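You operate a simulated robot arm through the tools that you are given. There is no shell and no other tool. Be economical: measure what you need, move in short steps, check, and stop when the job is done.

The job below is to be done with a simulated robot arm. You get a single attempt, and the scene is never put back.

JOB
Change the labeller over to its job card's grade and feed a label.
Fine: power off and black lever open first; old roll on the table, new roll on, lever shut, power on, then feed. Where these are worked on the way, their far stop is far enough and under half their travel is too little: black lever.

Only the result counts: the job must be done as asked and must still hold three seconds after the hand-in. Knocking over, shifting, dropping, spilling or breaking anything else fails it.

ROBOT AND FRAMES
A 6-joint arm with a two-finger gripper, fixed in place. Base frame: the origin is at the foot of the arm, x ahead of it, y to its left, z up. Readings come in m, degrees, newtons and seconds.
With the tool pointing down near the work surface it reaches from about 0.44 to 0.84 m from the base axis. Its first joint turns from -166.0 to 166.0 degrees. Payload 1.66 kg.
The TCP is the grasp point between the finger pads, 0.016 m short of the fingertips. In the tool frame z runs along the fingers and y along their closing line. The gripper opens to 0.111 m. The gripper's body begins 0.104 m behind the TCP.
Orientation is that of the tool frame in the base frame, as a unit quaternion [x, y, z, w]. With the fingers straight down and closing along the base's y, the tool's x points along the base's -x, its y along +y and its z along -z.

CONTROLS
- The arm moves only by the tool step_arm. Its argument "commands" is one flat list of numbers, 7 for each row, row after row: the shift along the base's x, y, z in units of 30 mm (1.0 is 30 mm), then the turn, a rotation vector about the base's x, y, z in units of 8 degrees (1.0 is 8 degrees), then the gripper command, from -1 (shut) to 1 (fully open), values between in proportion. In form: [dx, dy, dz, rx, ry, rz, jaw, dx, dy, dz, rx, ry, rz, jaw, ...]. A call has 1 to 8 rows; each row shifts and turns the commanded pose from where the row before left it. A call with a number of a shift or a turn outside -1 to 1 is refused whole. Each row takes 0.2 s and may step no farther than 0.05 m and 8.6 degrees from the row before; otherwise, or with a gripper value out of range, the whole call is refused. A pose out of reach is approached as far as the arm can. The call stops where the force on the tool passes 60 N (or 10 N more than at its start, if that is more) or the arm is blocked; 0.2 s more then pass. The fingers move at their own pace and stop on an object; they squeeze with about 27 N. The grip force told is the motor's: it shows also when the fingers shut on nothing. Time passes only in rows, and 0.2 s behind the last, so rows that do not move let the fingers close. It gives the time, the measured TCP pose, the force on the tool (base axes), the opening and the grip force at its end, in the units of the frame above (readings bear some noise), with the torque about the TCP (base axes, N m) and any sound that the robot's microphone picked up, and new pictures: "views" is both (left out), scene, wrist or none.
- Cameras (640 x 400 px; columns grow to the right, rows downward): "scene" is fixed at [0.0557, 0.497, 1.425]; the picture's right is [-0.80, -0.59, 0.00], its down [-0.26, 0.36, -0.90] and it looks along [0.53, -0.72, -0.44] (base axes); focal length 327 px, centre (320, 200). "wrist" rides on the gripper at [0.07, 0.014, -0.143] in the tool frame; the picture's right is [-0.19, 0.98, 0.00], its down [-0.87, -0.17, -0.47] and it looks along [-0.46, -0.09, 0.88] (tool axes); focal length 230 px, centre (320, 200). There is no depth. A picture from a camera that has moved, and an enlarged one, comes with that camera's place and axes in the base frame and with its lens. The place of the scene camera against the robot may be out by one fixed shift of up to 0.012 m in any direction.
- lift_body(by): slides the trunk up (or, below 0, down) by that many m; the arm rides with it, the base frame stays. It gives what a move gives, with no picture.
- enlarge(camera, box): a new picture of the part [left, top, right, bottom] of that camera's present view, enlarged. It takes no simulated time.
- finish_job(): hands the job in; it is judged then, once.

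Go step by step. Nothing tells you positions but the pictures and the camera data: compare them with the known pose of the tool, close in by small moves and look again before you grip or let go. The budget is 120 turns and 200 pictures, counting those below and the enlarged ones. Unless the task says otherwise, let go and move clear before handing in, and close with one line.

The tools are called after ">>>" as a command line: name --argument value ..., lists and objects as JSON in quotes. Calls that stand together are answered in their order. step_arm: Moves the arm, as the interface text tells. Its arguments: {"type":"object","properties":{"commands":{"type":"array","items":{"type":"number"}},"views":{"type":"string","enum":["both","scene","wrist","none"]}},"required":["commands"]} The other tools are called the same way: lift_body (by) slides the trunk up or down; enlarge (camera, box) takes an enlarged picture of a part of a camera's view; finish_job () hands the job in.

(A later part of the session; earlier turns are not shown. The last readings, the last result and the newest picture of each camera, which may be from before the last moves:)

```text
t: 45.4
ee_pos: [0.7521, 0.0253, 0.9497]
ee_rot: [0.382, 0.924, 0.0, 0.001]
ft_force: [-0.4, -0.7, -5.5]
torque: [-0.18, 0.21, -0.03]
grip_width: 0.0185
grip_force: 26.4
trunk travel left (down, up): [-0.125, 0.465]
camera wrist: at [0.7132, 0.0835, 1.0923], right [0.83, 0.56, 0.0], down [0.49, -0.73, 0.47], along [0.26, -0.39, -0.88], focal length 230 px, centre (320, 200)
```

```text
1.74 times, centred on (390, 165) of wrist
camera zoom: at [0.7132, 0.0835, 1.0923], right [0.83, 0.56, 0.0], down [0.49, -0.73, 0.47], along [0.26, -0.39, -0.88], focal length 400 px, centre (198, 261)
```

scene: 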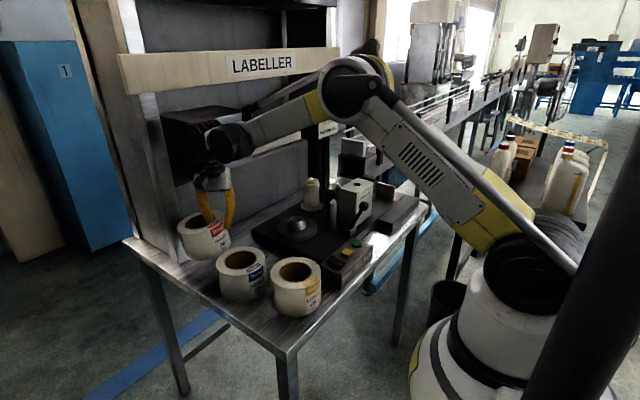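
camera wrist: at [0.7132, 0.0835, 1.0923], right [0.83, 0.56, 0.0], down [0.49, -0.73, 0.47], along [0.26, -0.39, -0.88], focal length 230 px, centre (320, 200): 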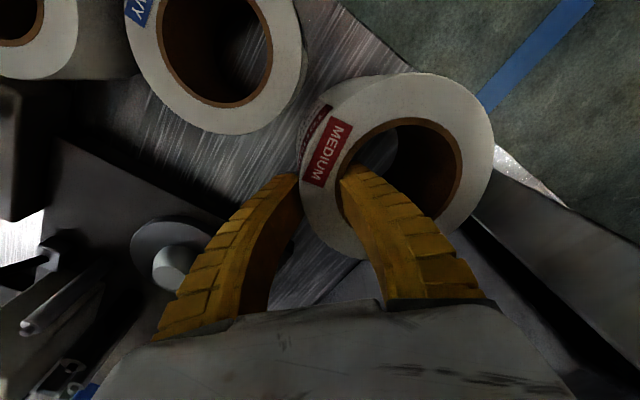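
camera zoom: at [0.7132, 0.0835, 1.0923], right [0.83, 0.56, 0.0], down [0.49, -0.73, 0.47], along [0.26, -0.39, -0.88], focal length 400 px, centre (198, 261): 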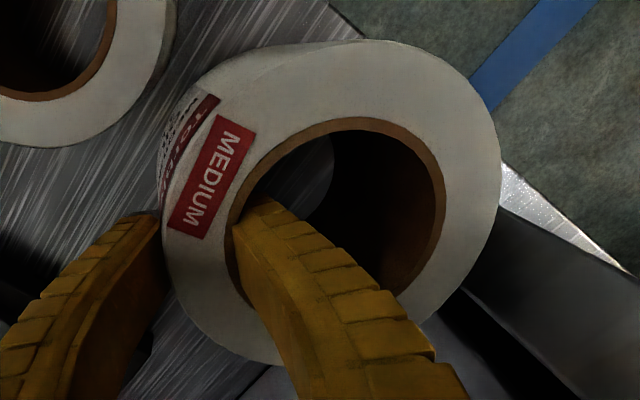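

The tilt is steady (about 8°). I raise, carry toward the spindle while turning the tool another 45°, so the grip is on the roll's -x side there.

>>> step_arm --commands '[0, 0, 0.8, 0, 0, 0, -1, 0, 0, 0.9, 0, 0, 0, -1, 0, 0, 0.9, 0, 0, 0, -1, -0.3, -0.6, 0, 0, 0, -0.5, -1, -0.45, -0.85, 0, 0, 0, -0.7, -1, -0.47, -0.9, 0, 0, 0, -0.7, -1, -0.47, -0.9, 0, 0, 0, -0.7, -1, -0.47, -0.9, 0, 0, 0, -0.7, -1]' --views "none"

>>> step_arm --commands '[-0.47, -0.9, 0, 0, 0, -0.7, -1, -0.47, -0.9, 0, 0, 0, -0.7, -1, -0.47, -0.9, 0, 0, 0, -0.7, -1, -0.47, -0.9, 0, 0, 0, -0.225, -1, -0.25, -0.3, 0, 0, -0.5, 0, -1, 0, 0, 0, 0, -0.5, 0, -1, 0, 0, 0, 0, 0, 0, -1]'

>>> enlarge --camera "scene" --box '[230, 130, 350, 250]'

>>> enlarge --camera "wrist" --box '[230, 40, 510, 260]'

```text
t: 47.2
ee_pos: [0.6867, -0.1015, 1.0247]
ee_rot: [0.584, 0.812, 0.0, 0.0]
ft_force: [0.3, 0.6, -5.9]
torque: [-0.1, 0.24, 0.0]
grip_width: 0.0184
grip_force: 27.4
trunk travel left (down, up): [-0.125, 0.465]
```

```text
t: 48.8
ee_pos: [0.6225, -0.2167, 1.026]
ee_rot: [0.706, 0.705, 0.05, 0.049]
ft_force: [-0.2, -1.3, -6.1]
torque: [-0.02, 0.33, 0.01]
grip_width: 0.0188
grip_force: 27.2
trunk travel left (down, up): [-0.125, 0.465]
camera wrist: at [0.6169, -0.148, 1.1684], right [0.97, -0.19, 0.14], down [-0.23, -0.87, 0.44], along [0.03, -0.46, -0.89], focal length 230 px, centre (320, 200)
```

scene: 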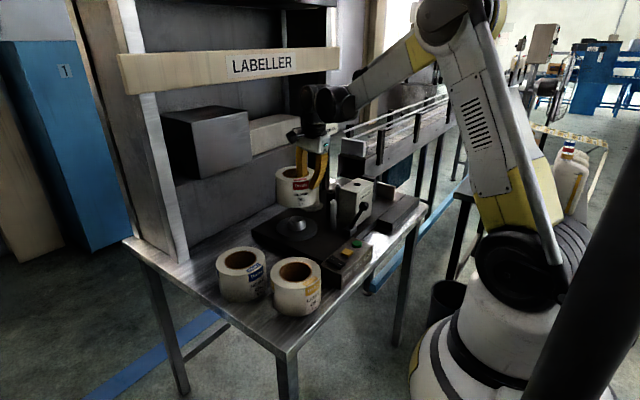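
wrist: 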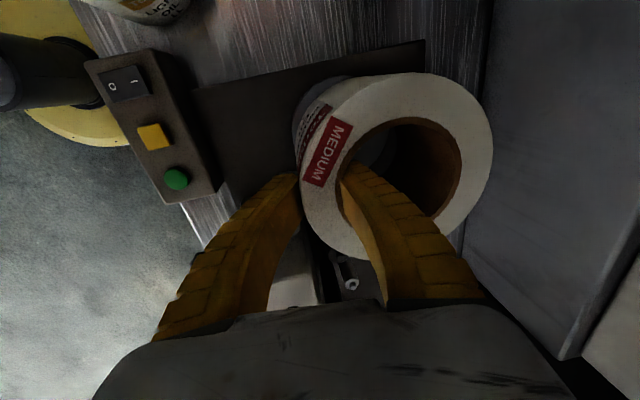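

```text
3.33 times, centred on (290, 190) of scene
camera zoom: at [0.0557, 0.497, 1.425], right [-0.8, -0.59, 0.0], down [-0.26, 0.36, -0.9], along [0.53, -0.72, -0.44], focal length 1092 px, centre (420, 233)
```

zoom: 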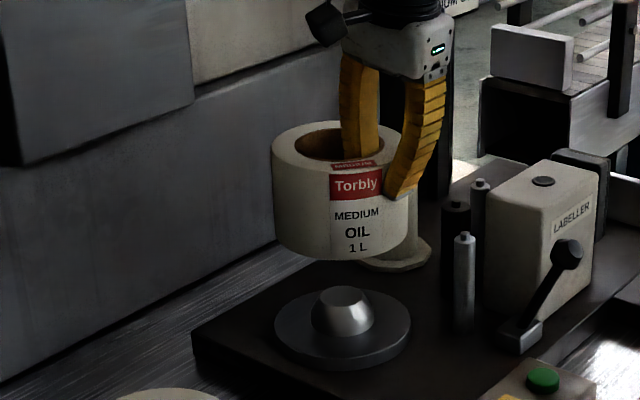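

```text
1.82 times, centred on (370, 150) of wrist
camera zoom: at [0.6169, -0.148, 1.1684], right [0.97, -0.19, 0.14], down [-0.23, -0.87, 0.44], along [0.03, -0.46, -0.89], focal length 418 px, centre (229, 291)
```

zoom: 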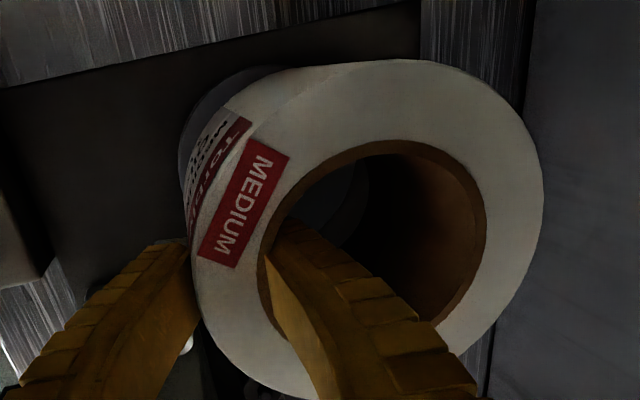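

The roll is level now after an 8° tool tilt and sits over the spindle. I lower toward the cone and check.

>>> step_arm --commands '[0, 0, -0.5, 0, 0, 0, -1, 0, 0, -0.7, 0, 0, 0, -1, 0, 0, -0.7, 0, 0, 0, -1, 0, 0, -0.3, 0, 0, 0, -1, 0, 0, 0, 0, 0, 0, -1]'

>>> enlarge --camera "scene" --box '[230, 130, 350, 250]'

>>> enlarge --camera "wrist" --box '[230, 40, 510, 260]'

```text
t: 50.0
ee_pos: [0.6233, -0.2164, 0.958]
ee_rot: [0.705, 0.706, 0.049, 0.051]
ft_force: [0.3, 0.2, -7.0]
torque: [-0.02, 0.32, -0.01]
grip_width: 0.0192
grip_force: 26.8
trunk travel left (down, up): [-0.125, 0.465]
camera wrist: at [0.6174, -0.1474, 1.1022], right [0.97, -0.19, 0.14], down [-0.23, -0.87, 0.44], along [0.03, -0.46, -0.89], focal length 230 px, centre (320, 200)
```

scene: 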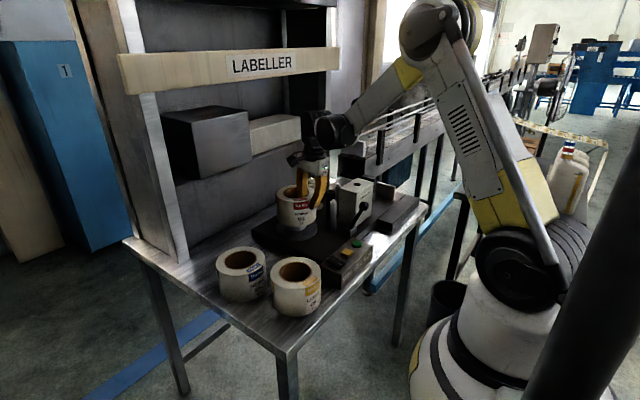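
wrist: 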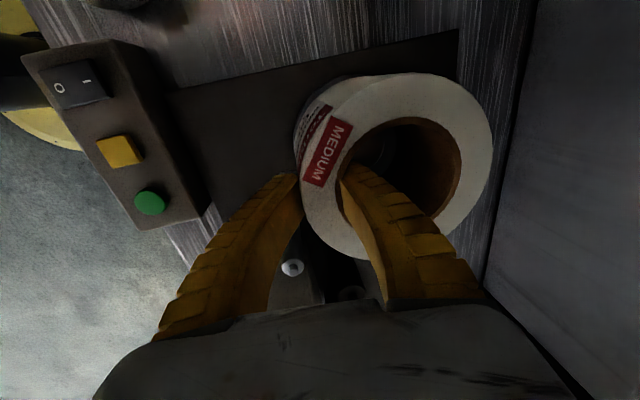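

```text
3.33 times, centred on (290, 190) of scene
camera zoom: at [0.0557, 0.497, 1.425], right [-0.8, -0.59, 0.0], down [-0.26, 0.36, -0.9], along [0.53, -0.72, -0.44], focal length 1092 px, centre (420, 233)
```

zoom: 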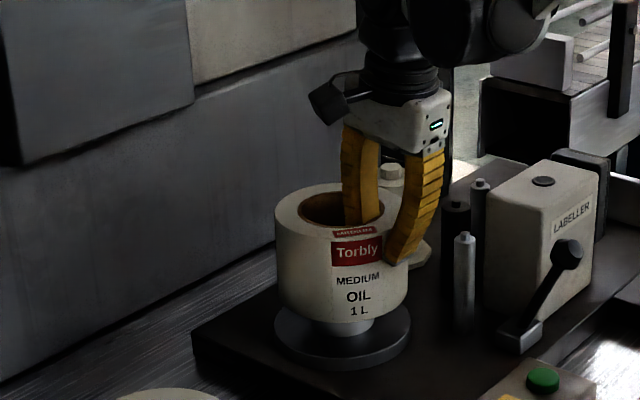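

```text
1.82 times, centred on (370, 150) of wrist
camera zoom: at [0.6174, -0.1474, 1.1022], right [0.97, -0.19, 0.14], down [-0.23, -0.87, 0.44], along [0.03, -0.46, -0.89], focal length 418 px, centre (229, 291)
```

zoom: 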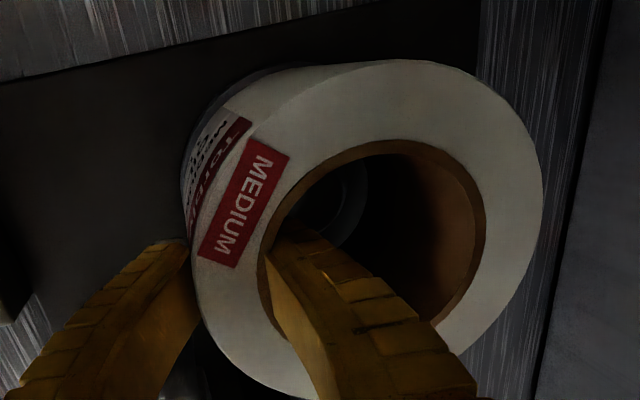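

Well centred. I lower further in small steps until contact.

>>> step_arm --commands '[0, 0, -0.3, 0, 0, 0, -1, 0, 0, -0.3, 0, 0, 0, -1, 0, 0, -0.2, 0, 0, 0, -1, 0, 0, -0.15, 0, 0, 0, -1, 0, 0, 0, 0, 0, 0, -1]' --views "scene"

>>> enlarge --camera "scene" --box '[230, 130, 350, 250]'

```text
t: 51.2
ee_pos: [0.6235, -0.2171, 0.931]
ee_rot: [0.705, 0.706, 0.05, 0.049]
ft_force: [0.3, -0.1, -5.6]
torque: [0.02, 0.33, -0.02]
grip_width: 0.0189
grip_force: 26.2
trunk travel left (down, up): [-0.125, 0.465]
```

scene: 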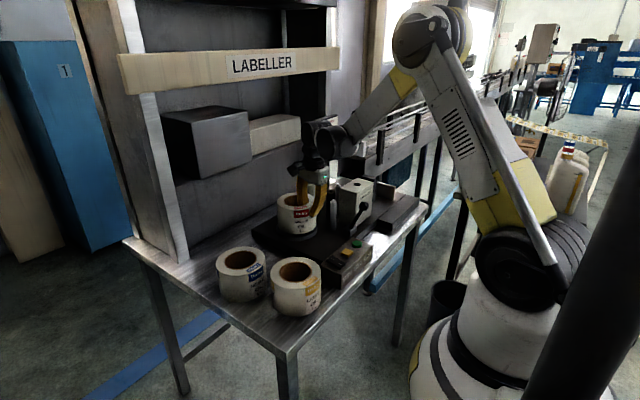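

```text
3.33 times, centred on (290, 190) of scene
camera zoom: at [0.0557, 0.497, 1.425], right [-0.8, -0.59, 0.0], down [-0.26, 0.36, -0.9], along [0.53, -0.72, -0.44], focal length 1092 px, centre (420, 233)
```

zoom: 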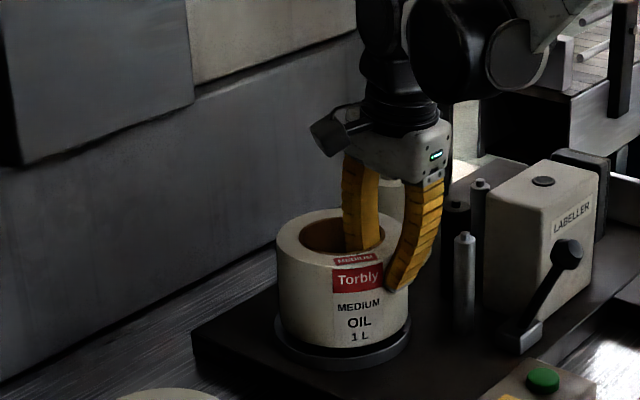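

>>> step_arm --commands '[0, 0, -0.12, 0, 0, 0, -1, 0, 0, -0.1, 0, 0, 0, -1, 0, 0, -0.1, 0, 0, 0, -1, 0, 0, 0, 0, 0, 0, -1]' --views "scene"

>>> enlarge --camera "scene" --box '[230, 130, 350, 250]'

```text
t: 52.2
ee_pos: [0.6236, -0.2165, 0.9217]
ee_rot: [0.705, 0.705, 0.049, 0.049]
ft_force: [2.0, -0.6, -2.7]
torque: [-0.05, 0.25, 0.0]
grip_width: 0.019
grip_force: 27.2
trunk travel left (down, up): [-0.125, 0.465]
```

scene: 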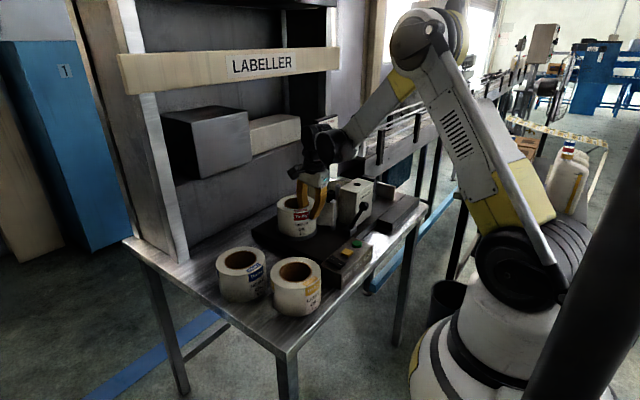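

```text
3.33 times, centred on (290, 190) of scene
camera zoom: at [0.0557, 0.497, 1.425], right [-0.8, -0.59, 0.0], down [-0.26, 0.36, -0.9], along [0.53, -0.72, -0.44], focal length 1092 px, centre (420, 233)
```

zoom: 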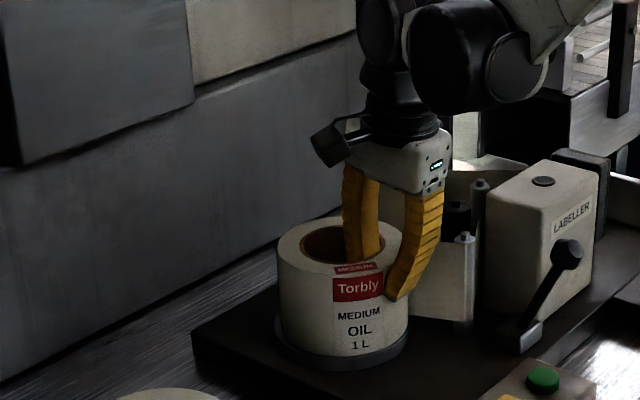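

The web has reappeared threaded, so the roll is nearly seated. I lower a touch more, then release.

>>> step_arm --commands '[0, 0, -0.07, 0, 0, 0, -1, 0, 0, 0, 0, 0, 0, -1, 0, 0, 0, 0, 0, 0, -0.4, 0, 0, 0, 0, 0, 0, 0.1, 0, 0, 0, 0, 0, 0, 0.1]'

>>> enlarge --camera "scene" --box '[230, 130, 350, 250]'

>>> enlarge --camera "wrist" --box '[230, 40, 510, 260]'

```text
t: 53.4
ee_pos: [0.6236, -0.2163, 0.9196]
ee_rot: [0.705, 0.705, 0.049, 0.048]
ft_force: [0.3, 0.0, 0.8]
torque: [0.01, 0.0, 0.0]
grip_width: 0.0628
grip_force: 1.5
trunk travel left (down, up): [-0.125, 0.465]
camera wrist: at [0.6167, -0.1477, 1.0626], right [0.97, -0.19, 0.14], down [-0.23, -0.87, 0.44], along [0.03, -0.46, -0.89], focal length 230 px, centre (320, 200)
```

scene: 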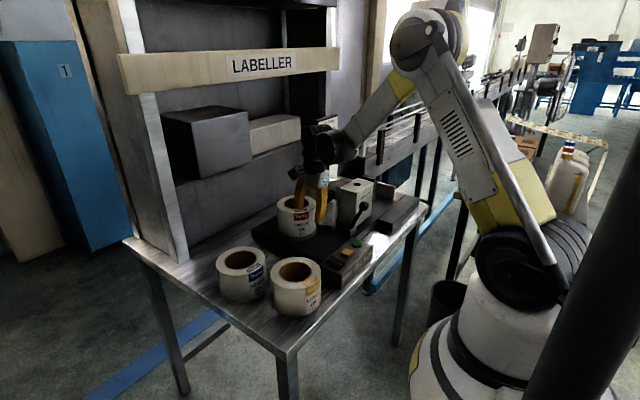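
wrist: 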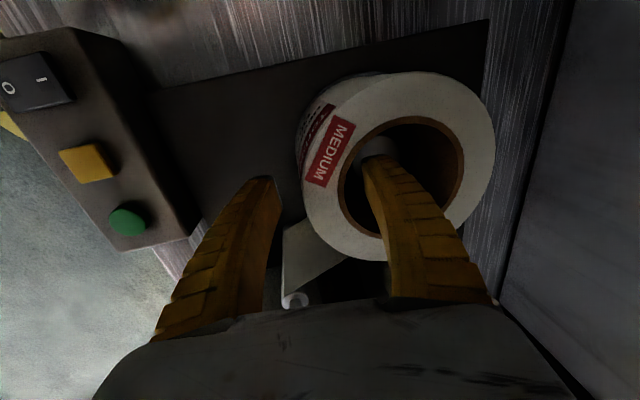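

```text
3.33 times, centred on (290, 190) of scene
camera zoom: at [0.0557, 0.497, 1.425], right [-0.8, -0.59, 0.0], down [-0.26, 0.36, -0.9], along [0.53, -0.72, -0.44], focal length 1092 px, centre (420, 233)
```

zoom: 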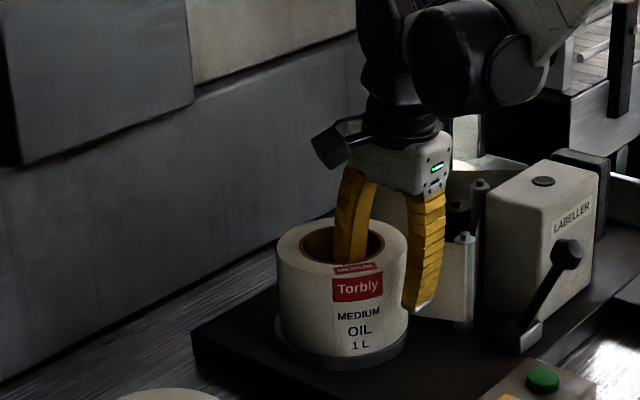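

```text
1.82 times, centred on (370, 150) of wrist
camera zoom: at [0.6167, -0.1477, 1.0626], right [0.97, -0.19, 0.14], down [-0.23, -0.87, 0.44], along [0.03, -0.46, -0.89], focal length 418 px, centre (229, 291)
```

zoom: 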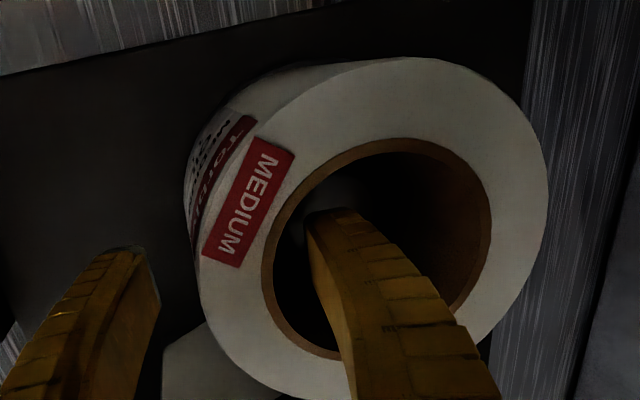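

The medium roll is seated and the web threaded. I rise out, undo the tilt, and go to the lever with closed fingers to push it shut.

>>> step_arm --commands '[0, 0, 0.5, 0, 0, 0, 0.1, 0, 0, 0.8, 0, 0, 0, 0.1, 0, 0, 1, 0, 0, 0, 0.1, 0, 0, 1, 0, 0, 0, 0.1, 0, 0, 1, 0, 0, 0, 0.1, 0, 0, 0.7, 0, 0.5, 0, 0.1, -0.5, -0.2, 0, 0, 0.5, 0, -1, -0.9, -0.4, 0, 0, 0, 0, -1]' --views "none"

>>> step_arm --commands '[-0.9, -0.45, 0, 0, 0, 0, -1, -0.9, -0.45, 0, 0, 0, 0, -1, -0.9, -0.45, 0, 0, 0, 0, -1, -0.9, -0.45, 0, 0, 0, 0, -1, -0.9, -0.45, 0, 0, 0, 0, -1, -0.55, -0.3, 0, 0, 0, 0, -1, 0, 0, 0, 0, 0, 0, -1]'

>>> enlarge --camera "scene" --box '[240, 130, 400, 270]'

>>> enlarge --camera "wrist" --box '[220, 80, 440, 240]'

```text
t: 55.2
ee_pos: [0.58, -0.2354, 1.0694]
ee_rot: [0.708, 0.706, 0.0, 0.0]
ft_force: [-0.7, 0.6, 0.3]
torque: [0.04, 0.01, 0.02]
grip_width: 0.0
grip_force: 27.2
trunk travel left (down, up): [-0.125, 0.465]
```

```text
t: 56.8
ee_pos: [0.4308, -0.3104, 1.0687]
ee_rot: [0.707, 0.707, 0.0, 0.0]
ft_force: [0.0, 0.5, -0.6]
torque: [-0.02, 0.0, 0.0]
grip_width: 0.0002
grip_force: 27.2
trunk travel left (down, up): [-0.125, 0.465]
camera wrist: at [0.444, -0.2424, 1.2119], right [0.98, -0.19, 0.0], down [-0.17, -0.87, 0.47], along [-0.09, -0.46, -0.88], focal length 230 px, centre (320, 200)
```

scene: 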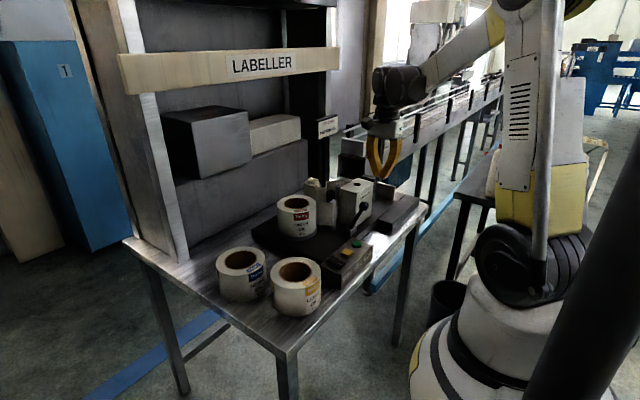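
wrist: 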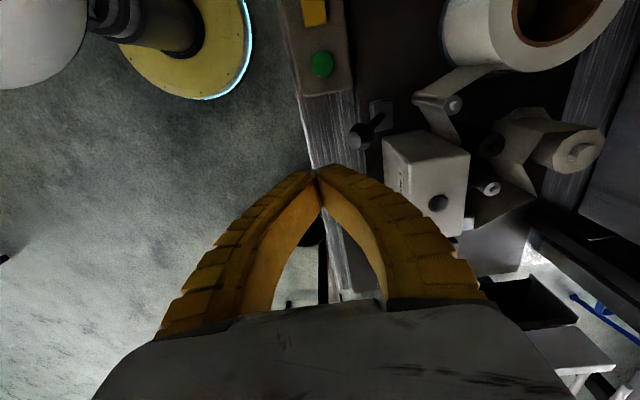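

```text
2.86 times, centred on (320, 200) of scene
camera zoom: at [0.0557, 0.497, 1.425], right [-0.8, -0.59, 0.0], down [-0.26, 0.36, -0.9], along [0.53, -0.72, -0.44], focal length 936 px, centre (320, 200)
```

zoom: 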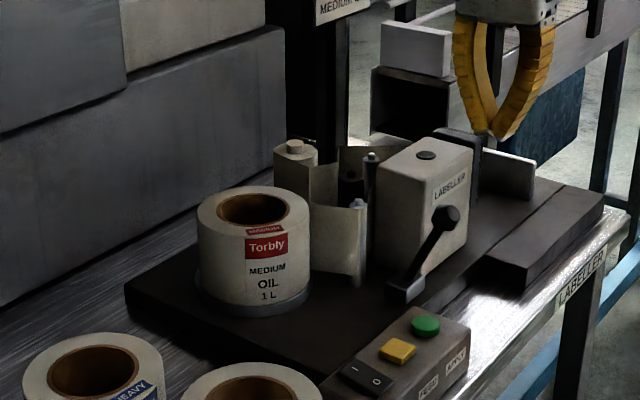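

```text
2.50 times, centred on (330, 160) of wrist
camera zoom: at [0.444, -0.2424, 1.2119], right [0.98, -0.19, 0.0], down [-0.17, -0.87, 0.47], along [-0.09, -0.46, -0.88], focal length 575 px, centre (295, 300)
```

zoom: 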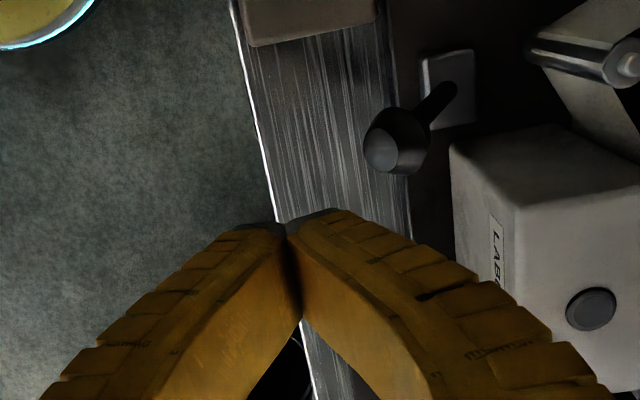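

Knob is at (0.475,-0.311). I descend in front of it.

>>> step_arm --commands '[-0.1, 0, -0.8, 0, 0, 0, -1, 0, 0, -1, 0, 0, 0, -1, 0, 0, -1, 0, 0, 0, -1, 0, 0, -0.8, 0, 0, 0, -1, 0, 0, -0.5, 0, 0, 0, -1, 0, 0, 0, 0, 0, 0, -1]'

>>> enlarge --camera "scene" --box '[280, 140, 400, 240]'

```text
t: 58.2
ee_pos: [0.4286, -0.3119, 0.9459]
ee_rot: [0.707, 0.707, 0.0, -0.001]
ft_force: [0.4, 0.8, -0.3]
torque: [0.02, -0.01, -0.01]
grip_width: 0.0
grip_force: 27.0
trunk travel left (down, up): [-0.125, 0.465]
camera wrist: at [0.4419, -0.2425, 1.0889], right [0.98, -0.19, 0.0], down [-0.17, -0.87, 0.47], along [-0.09, -0.46, -0.88], focal length 230 px, centre (320, 200)
```

scene: 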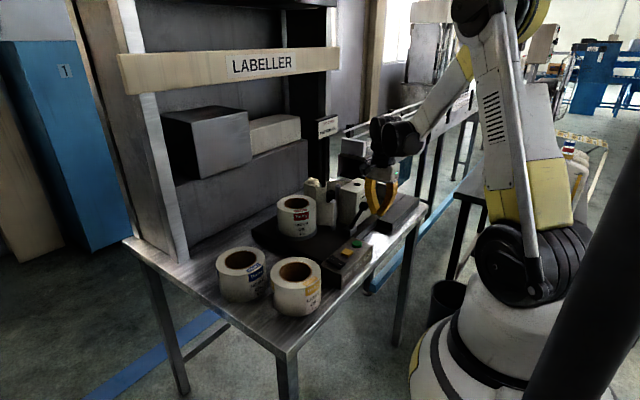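
wrist: 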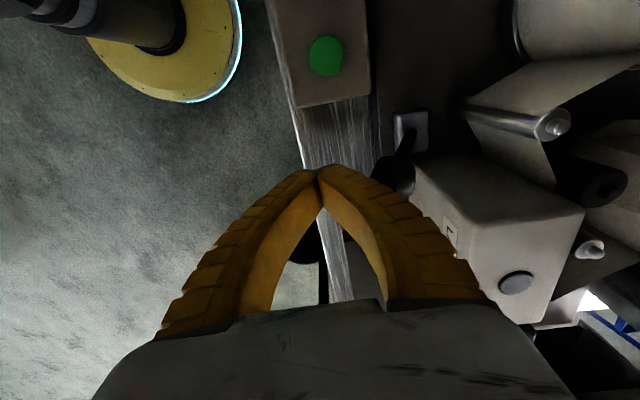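

```text
4.00 times, centred on (340, 190) of scene
camera zoom: at [0.0557, 0.497, 1.425], right [-0.8, -0.59, 0.0], down [-0.26, 0.36, -0.9], along [0.53, -0.72, -0.44], focal length 1310 px, centre (240, 240)
```

zoom: 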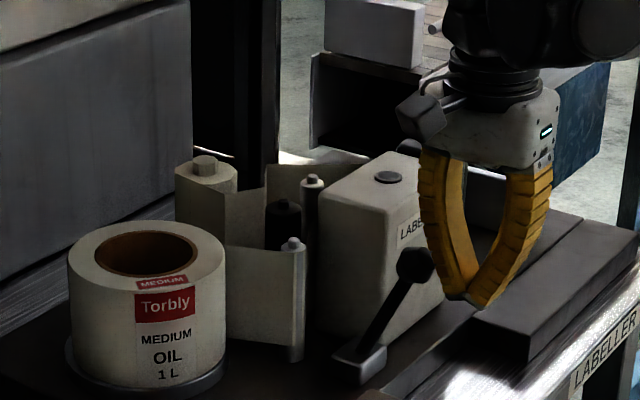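

>>> step_arm --commands '[0.33, 0, 0, 0, 0, 0, -1, 0.33, 0, 0, 0, 0, 0, -1, 0.33, 0, 0, 0, 0, 0, -1, 0.33, 0, 0, 0, 0, 0, -1, 0.33, 0, 0, 0, 0, 0, -1, 0.33, 0, 0, 0, 0, 0, -1, 0, 0, 0, 0, 0, 0, -1]' --views "scene"

>>> enlarge --camera "scene" --box '[280, 140, 400, 240]'

```text
t: 59.8
ee_pos: [0.4864, -0.3089, 0.946]
ee_rot: [0.707, 0.707, 0.001, 0.0]
ft_force: [-0.5, 0.8, -0.2]
torque: [-0.02, -0.05, 0.03]
grip_width: 0.0
grip_force: 27.1
trunk travel left (down, up): [-0.125, 0.465]
```

scene: 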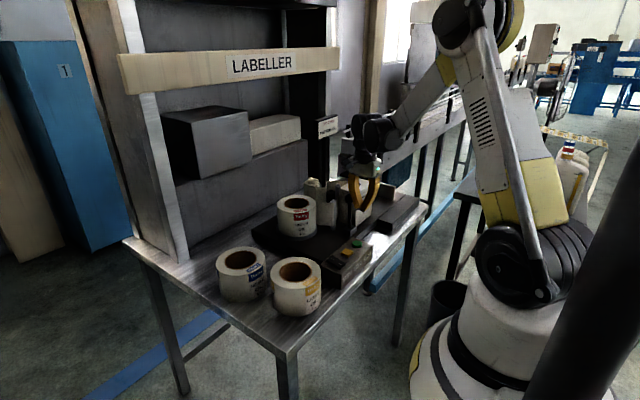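

```text
4.00 times, centred on (340, 190) of scene
camera zoom: at [0.0557, 0.497, 1.425], right [-0.8, -0.59, 0.0], down [-0.26, 0.36, -0.9], along [0.53, -0.72, -0.44], focal length 1310 px, centre (240, 240)
```

zoom: 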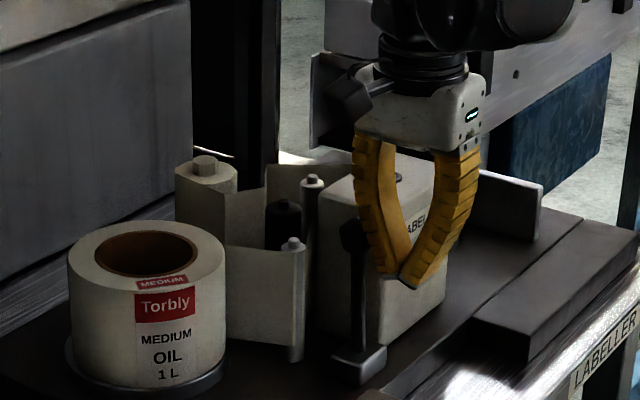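

The lever is past vertical. I keep pushing to its shut stop.

>>> step_arm --commands '[0.33, 0, 0, 0, 0, 0, -1, 0.33, 0, 0, 0, 0, 0, -1, 0.33, 0, 0, 0, 0, 0, -1, 0, 0, 0, 0, 0, 0, -1]' --views "scene"

>>> enlarge --camera "scene" --box '[280, 140, 400, 240]'

```text
t: 60.8
ee_pos: [0.5164, -0.313, 0.9464]
ee_rot: [0.708, 0.707, 0.0, 0.0]
ft_force: [-0.3, -0.4, -0.5]
torque: [0.02, 0.04, 0.0]
grip_width: 0.0001
grip_force: 27.5
trunk travel left (down, up): [-0.125, 0.465]
```

scene: 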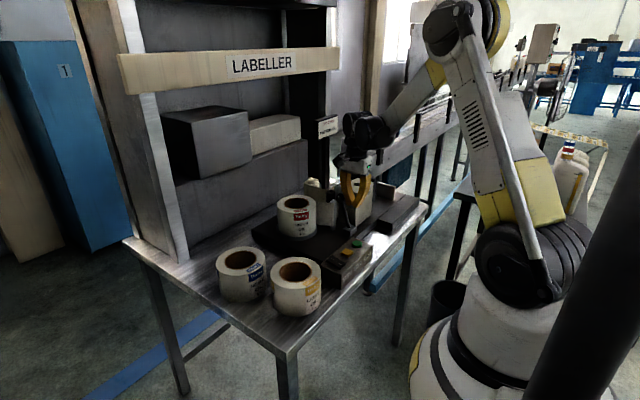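

```text
4.00 times, centred on (340, 190) of scene
camera zoom: at [0.0557, 0.497, 1.425], right [-0.8, -0.59, 0.0], down [-0.26, 0.36, -0.9], along [0.53, -0.72, -0.44], focal length 1310 px, centre (240, 240)
```

zoom: 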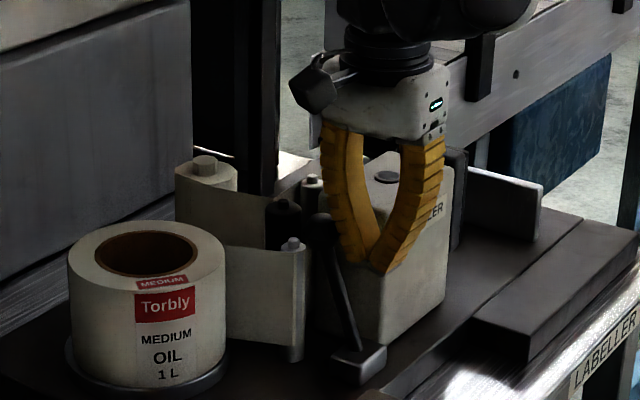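

>>> step_arm --commands '[0.33, 0, 0, 0, 0, 0, -1, 0.2, 0, 0, 0, 0, 0, -1, 0.1, 0, 0, 0, 0, 0, -1, 0, 0, 0, 0, 0, 0, -1]' --views "scene"

>>> enlarge --camera "scene" --box '[280, 140, 400, 240]'

```text
t: 61.8
ee_pos: [0.533, -0.3117, 0.9479]
ee_rot: [0.708, 0.706, 0.001, 0.0]
ft_force: [-21.3, -1.3, -7.2]
torque: [0.01, 0.09, 0.01]
grip_width: 0.0
grip_force: 27.5
trunk travel left (down, up): [-0.125, 0.465]
```

scene: 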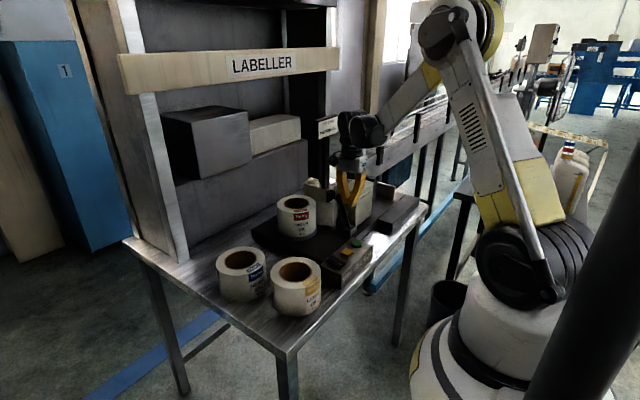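

```text
4.00 times, centred on (340, 190) of scene
camera zoom: at [0.0557, 0.497, 1.425], right [-0.8, -0.59, 0.0], down [-0.26, 0.36, -0.9], along [0.53, -0.72, -0.44], focal length 1310 px, centre (240, 240)
```

zoom: 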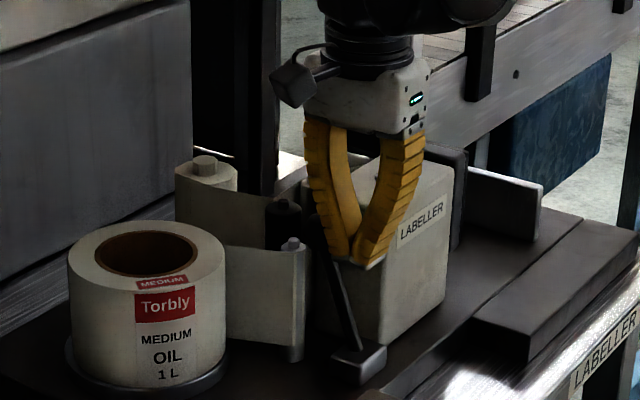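

Lever is at its shut stop (21 N). I back off, rise and move over the rocker's "I" end, keeping this tool orientation.

>>> step_arm --commands '[-0.6, 0, 0, 0, 0, 0, -1, -0.6, 0, 0.4, 0, 0, 0, -1, -0.4, 0, 1, 0, 0, 0, -1, -0.3, 0.8, 0.8, 0, 0, 0, -1, -0.2, 1, 0, 0, 0, 0, -1, -0.2, 1, 0, 0, 0, 0, -1, -0.1, 1, 0, 0, 0, 0, -1, 0, 1, 0, 0, 0, 0, -1]' --views "none"

>>> step_arm --commands '[0, 1, 0, 0, 0, 0, -1, 0, 0.75, 0, 0, 0, 0, -1, 0, 0, 0, 0, 0, 0, -1]'

>>> enlarge --camera "scene" --box '[280, 140, 440, 300]'

>>> enlarge --camera "wrist" --box '[220, 80, 440, 240]'

```text
t: 63.6
ee_pos: [0.4634, -0.1673, 1.0125]
ee_rot: [0.707, 0.707, 0.0, -0.001]
ft_force: [-0.3, -0.6, 0.1]
torque: [0.0, 0.06, -0.01]
grip_width: 0.0
grip_force: 26.8
trunk travel left (down, up): [-0.125, 0.465]
```

```text
t: 64.4
ee_pos: [0.4634, -0.1164, 1.0127]
ee_rot: [0.707, 0.707, 0.0, 0.001]
ft_force: [0.3, 0.4, 0.4]
torque: [-0.03, 0.0, 0.01]
grip_width: 0.0
grip_force: 27.4
trunk travel left (down, up): [-0.125, 0.465]
camera wrist: at [0.4767, -0.0464, 1.1551], right [0.98, -0.19, 0.0], down [-0.17, -0.87, 0.47], along [-0.09, -0.46, -0.88], focal length 230 px, centre (320, 200)
```

scene: 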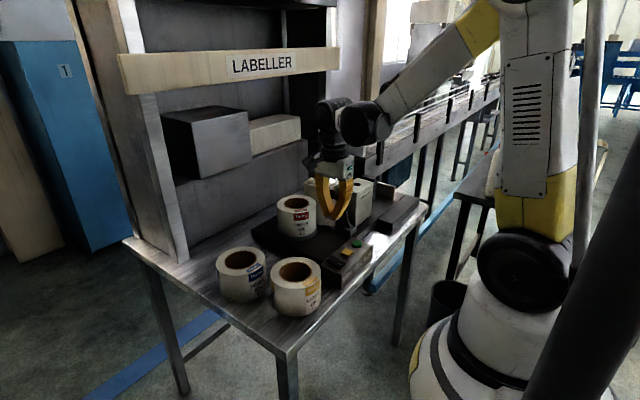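
wrist: 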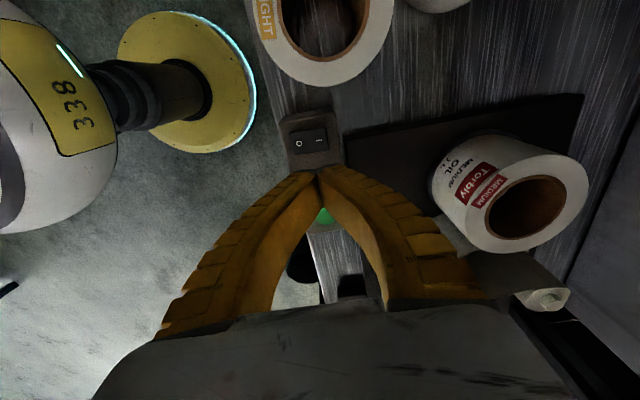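

```text
2.50 times, centred on (360, 220) of scene
camera zoom: at [0.0557, 0.497, 1.425], right [-0.8, -0.59, 0.0], down [-0.26, 0.36, -0.9], along [0.53, -0.72, -0.44], focal length 819 px, centre (220, 150)
```

zoom: 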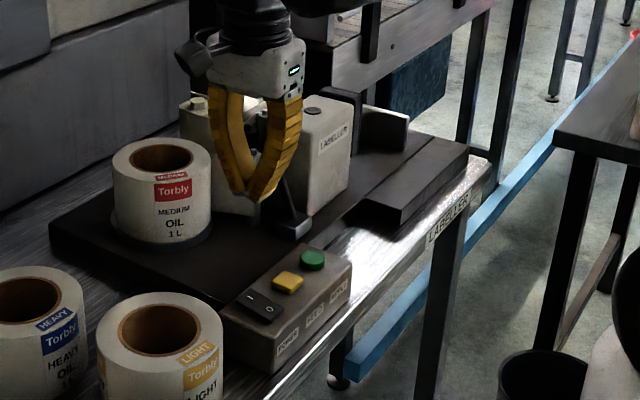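

```text
2.50 times, centred on (330, 160) of wrist
camera zoom: at [0.4767, -0.0464, 1.1551], right [0.98, -0.19, 0.0], down [-0.17, -0.87, 0.47], along [-0.09, -0.46, -0.88], focal length 575 px, centre (295, 300)
```

zoom: 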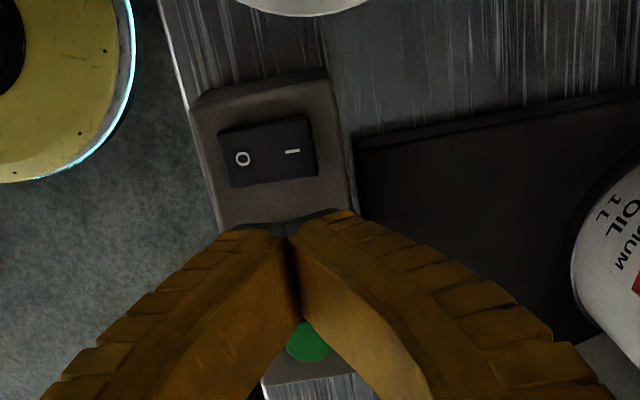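

Rocker I-end is at about (0.465,-0.113). I shift slightly and press down in small steps.

>>> step_arm --commands '[0.15, 0.1, -0.8, 0, 0, 0, -1, 0, 0, -1, 0, 0, 0, -1, 0, 0, -1, 0, 0, 0, -1, 0, 0, -1, 0, 0, 0, -1, 0, 0, -0.3, 0, 0, 0, -1, 0, 0, -0.1, 0, 0, 0, -1, 0, 0, -0.1, 0, 0, 0, -1, 0, 0, 0, 0, 0, 0, -1]' --views "scene"

>>> enlarge --camera "scene" --box '[300, 170, 400, 300]'

```text
t: 66.2
ee_pos: [0.4674, -0.1127, 0.8824]
ee_rot: [0.707, 0.707, 0.001, 0.0]
ft_force: [-0.4, 0.0, 0.6]
torque: [0.01, 0.0, -0.01]
grip_width: 0.0002
grip_force: 27.4
trunk travel left (down, up): [-0.125, 0.465]
```

scene: 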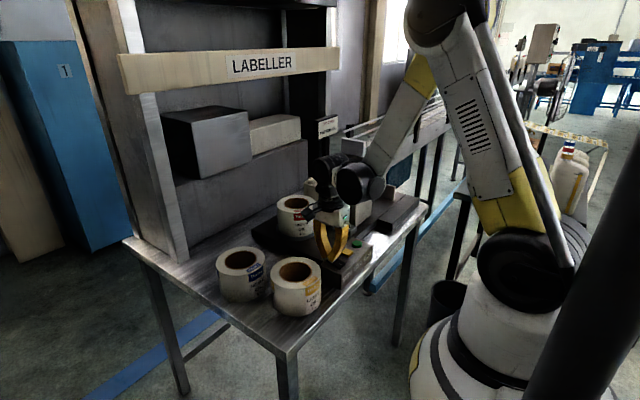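

```text
3.08 times, centred on (350, 235) of scene
camera zoom: at [0.0557, 0.497, 1.425], right [-0.8, -0.59, 0.0], down [-0.26, 0.36, -0.9], along [0.53, -0.72, -0.44], focal length 1008 px, centre (228, 92)
```

zoom: 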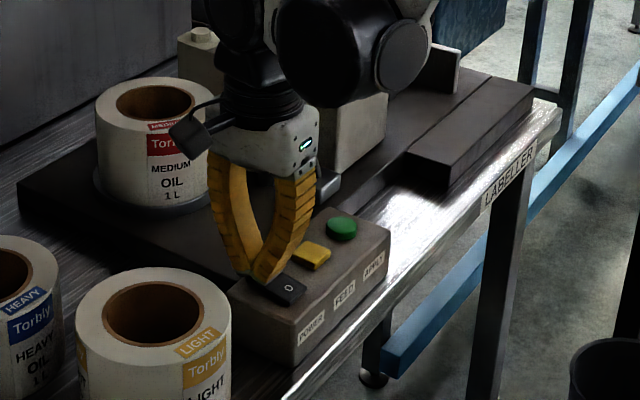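

>>> step_arm --commands '[0, 0, -0.1, 0, 0, 0, -1, 0, 0, -0.1, 0, 0, 0, -1, 0, 0, -0.1, 0, 0, 0, -1, 0, 0, 0, 0, 0, 0, -1]' --views "none"

```text
t: 67.2
ee_pos: [0.4668, -0.1123, 0.876]
ee_rot: [0.707, 0.707, 0.0, 0.0]
ft_force: [2.7, -3.3, 15.9]
torque: [0.0, 0.17, 0.01]
grip_width: 0.0002
grip_force: 26.9
trunk travel left (down, up): [-0.125, 0.465]
```

>>> step_arm --commands '[0, 0, -0.1, 0, 0, 0, -1, 0, 0, 0, 0, 0, 0, -1, 0, 0, 0.6, 0, 0, 0, -1, 0, 0, 1, 0, 0, 0, -1, 0, 0, 1, 0, 0, 0, -1, 0, 0, 1, 0, 0, 0, -1, 0, 0, 1, 0, 0, 0, -1]'

>>> enlarge --camera "scene" --box '[280, 140, 440, 300]'

>>> enlarge --camera "wrist" --box '[220, 80, 440, 240]'

```text
t: 68.8
ee_pos: [0.4665, -0.1118, 1.0095]
ee_rot: [0.707, 0.707, 0.001, 0.0]
ft_force: [0.5, 0.5, -0.2]
torque: [0.03, -0.01, -0.05]
grip_width: 0.0001
grip_force: 26.6
trunk travel left (down, up): [-0.125, 0.465]
camera wrist: at [0.4808, -0.0421, 1.1524], right [0.98, -0.19, 0.0], down [-0.17, -0.87, 0.47], along [-0.09, -0.46, -0.88], focal length 230 px, centre (320, 200)
```

scene: 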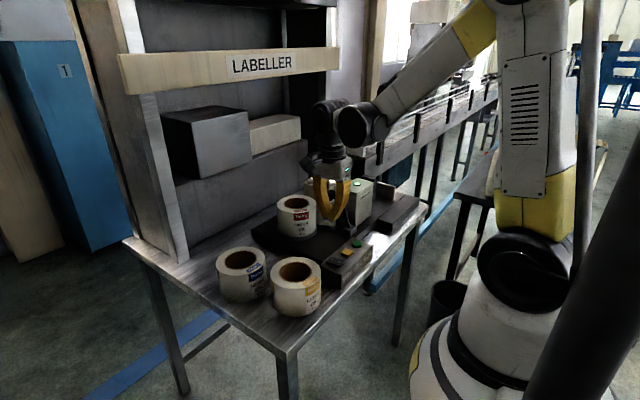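
wrist: 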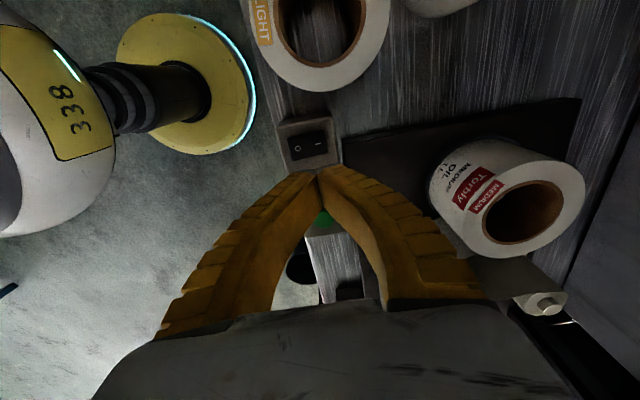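

```text
2.50 times, centred on (360, 220) of scene
camera zoom: at [0.0557, 0.497, 1.425], right [-0.8, -0.59, 0.0], down [-0.26, 0.36, -0.9], along [0.53, -0.72, -0.44], focal length 819 px, centre (220, 150)
```

zoom: 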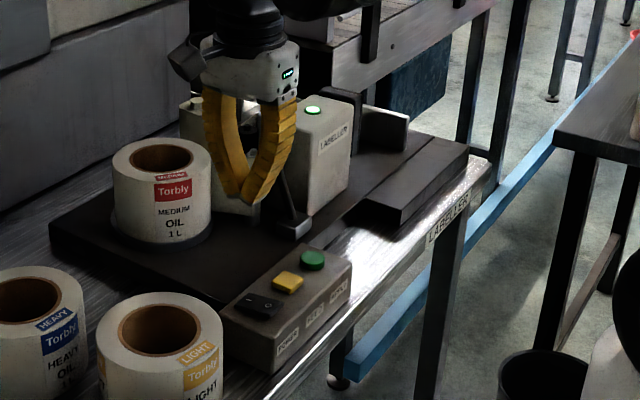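

```text
2.50 times, centred on (330, 160) of wrist
camera zoom: at [0.4808, -0.0421, 1.1524], right [0.98, -0.19, 0.0], down [-0.17, -0.87, 0.47], along [-0.09, -0.46, -0.88], focal length 575 px, centre (295, 300)
```

zoom: 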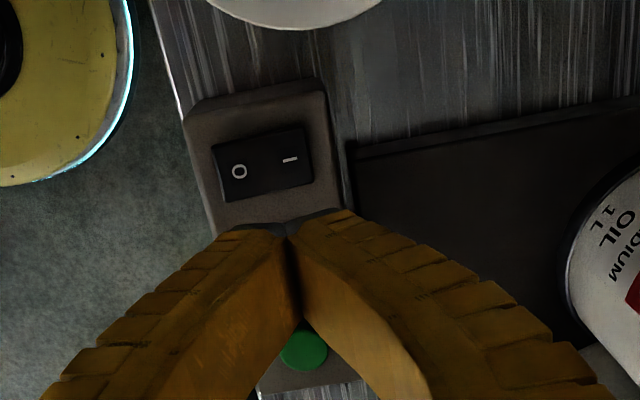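

Power is on (lamp lit). Now I move over the yellow FEED button at about (0.449,-0.169) and check the alignment.

>>> step_arm --commands '[-0.2, -0.63, 0, 0, 0, 0, -1, -0.2, -0.63, 0, 0, 0, 0, -1, -0.18, -0.64, -0.5, 0, 0, 0, -1, 0, 0, -1, 0, 0, 0, -1, 0, 0, -0.9, 0, 0, 0, -1, 0, 0, -0.6, 0, 0, 0, -1, 0, 0, 0, 0, 0, 0, -1]'

>>> enlarge --camera "scene" --box '[310, 200, 400, 300]'

>>> enlarge --camera "wrist" --box '[220, 80, 440, 240]'

```text
t: 70.4
ee_pos: [0.4489, -0.1686, 0.9191]
ee_rot: [0.707, 0.707, 0.0, 0.0]
ft_force: [-0.4, 0.2, 0.0]
torque: [-0.02, 0.05, 0.01]
grip_width: 0.0
grip_force: 26.8
trunk travel left (down, up): [-0.125, 0.465]
camera wrist: at [0.4625, -0.1001, 1.0611], right [0.98, -0.19, 0.0], down [-0.17, -0.87, 0.47], along [-0.09, -0.46, -0.88], focal length 230 px, centre (320, 200)
```

scene: 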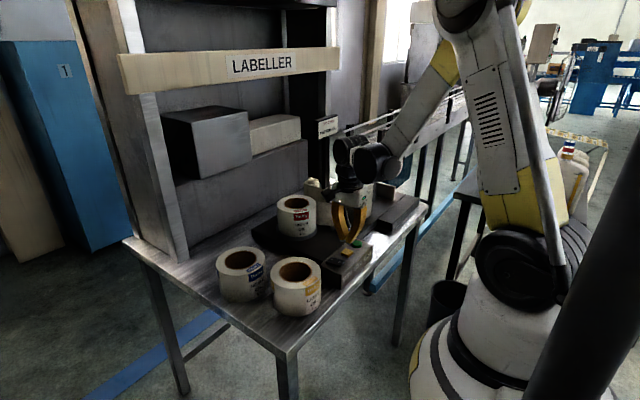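
wrist: 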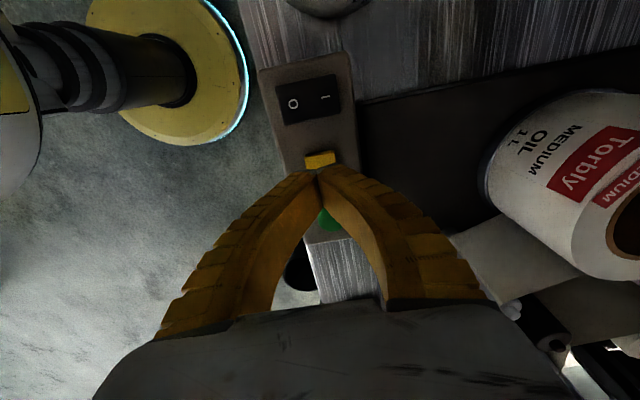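

```text
4.00 times, centred on (355, 250) of scene
camera zoom: at [0.0557, 0.497, 1.425], right [-0.8, -0.59, 0.0], down [-0.26, 0.36, -0.9], along [0.53, -0.72, -0.44], focal length 1310 px, centre (180, 0)
```

zoom: 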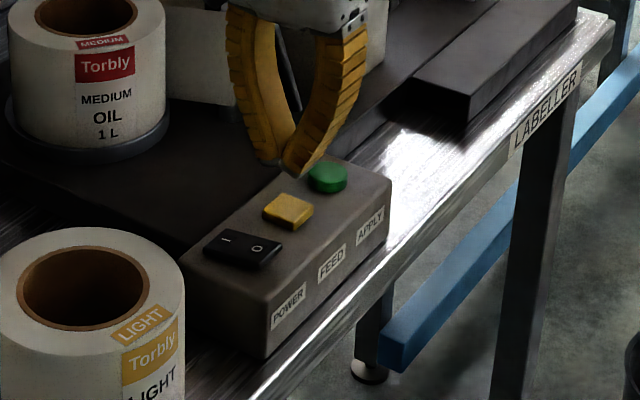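

```text
2.50 times, centred on (330, 160) of wrist
camera zoom: at [0.4625, -0.1001, 1.0611], right [0.98, -0.19, 0.0], down [-0.17, -0.87, 0.47], along [-0.09, -0.46, -0.88], focal length 575 px, centre (295, 300)
```

zoom: 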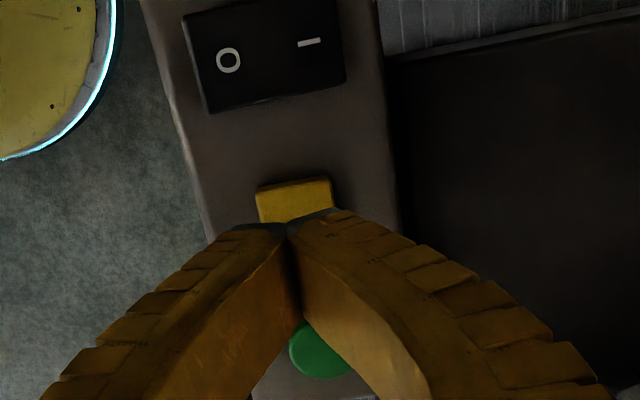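

Aligned with the yellow button. I press in small steps, once.

>>> step_arm --commands '[0.05, -0.07, -0.8, 0, 0, 0, -1, 0, 0, -0.3, 0, 0, 0, -1, 0, 0, -0.1, 0, 0, 0, -1, 0, 0, -0.1, 0, 0, 0, -1, 0, 0, 0, 0, 0, 0, -1]' --views "scene"

>>> enlarge --camera "scene" --box '[310, 200, 400, 300]'

```text
t: 71.6
ee_pos: [0.4523, -0.1705, 0.8791]
ee_rot: [0.707, 0.708, 0.0, 0.0]
ft_force: [-0.1, 0.3, -0.7]
torque: [0.0, 0.0, -0.02]
grip_width: 0.0
grip_force: 27.2
trunk travel left (down, up): [-0.125, 0.465]
```

scene: 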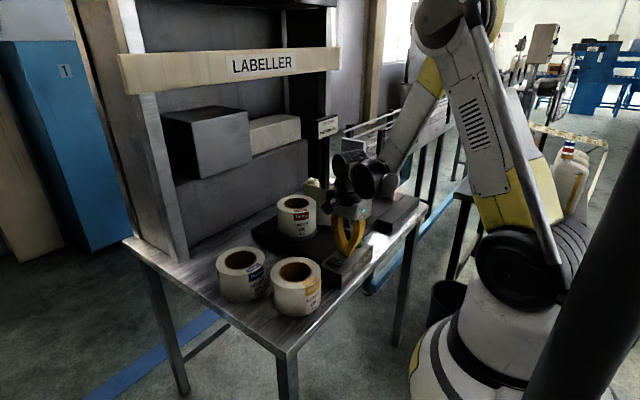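

```text
4.00 times, centred on (355, 250) of scene
camera zoom: at [0.0557, 0.497, 1.425], right [-0.8, -0.59, 0.0], down [-0.26, 0.36, -0.9], along [0.53, -0.72, -0.44], focal length 1310 px, centre (180, 0)
```

zoom: 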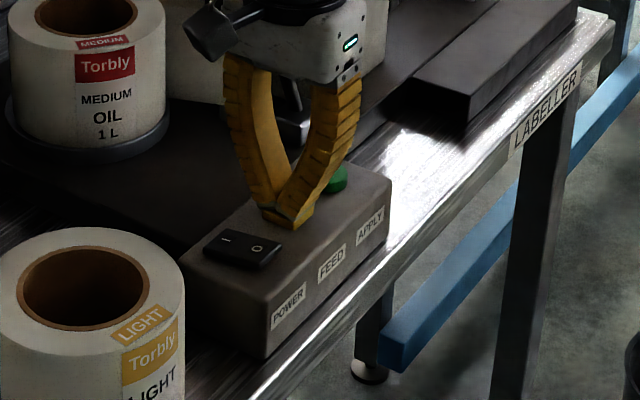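

>>> step_arm --commands '[0, 0, -0.1, 0, 0, 0, -1, 0, 0, -0.1, 0, 0, 0, -1, 0, 0, -0.1, 0, 0, 0, -1, 0, 0, 0, 0, 0, 0, -1]' --views "none"

```text
t: 72.6
ee_pos: [0.4502, -0.1713, 0.87]
ee_rot: [0.707, 0.707, 0.0, 0.0]
ft_force: [1.3, -2.1, 10.1]
torque: [-0.02, -0.02, 0.0]
grip_width: 0.0064
grip_force: 28.8
trunk travel left (down, up): [-0.125, 0.465]
heard: click
```

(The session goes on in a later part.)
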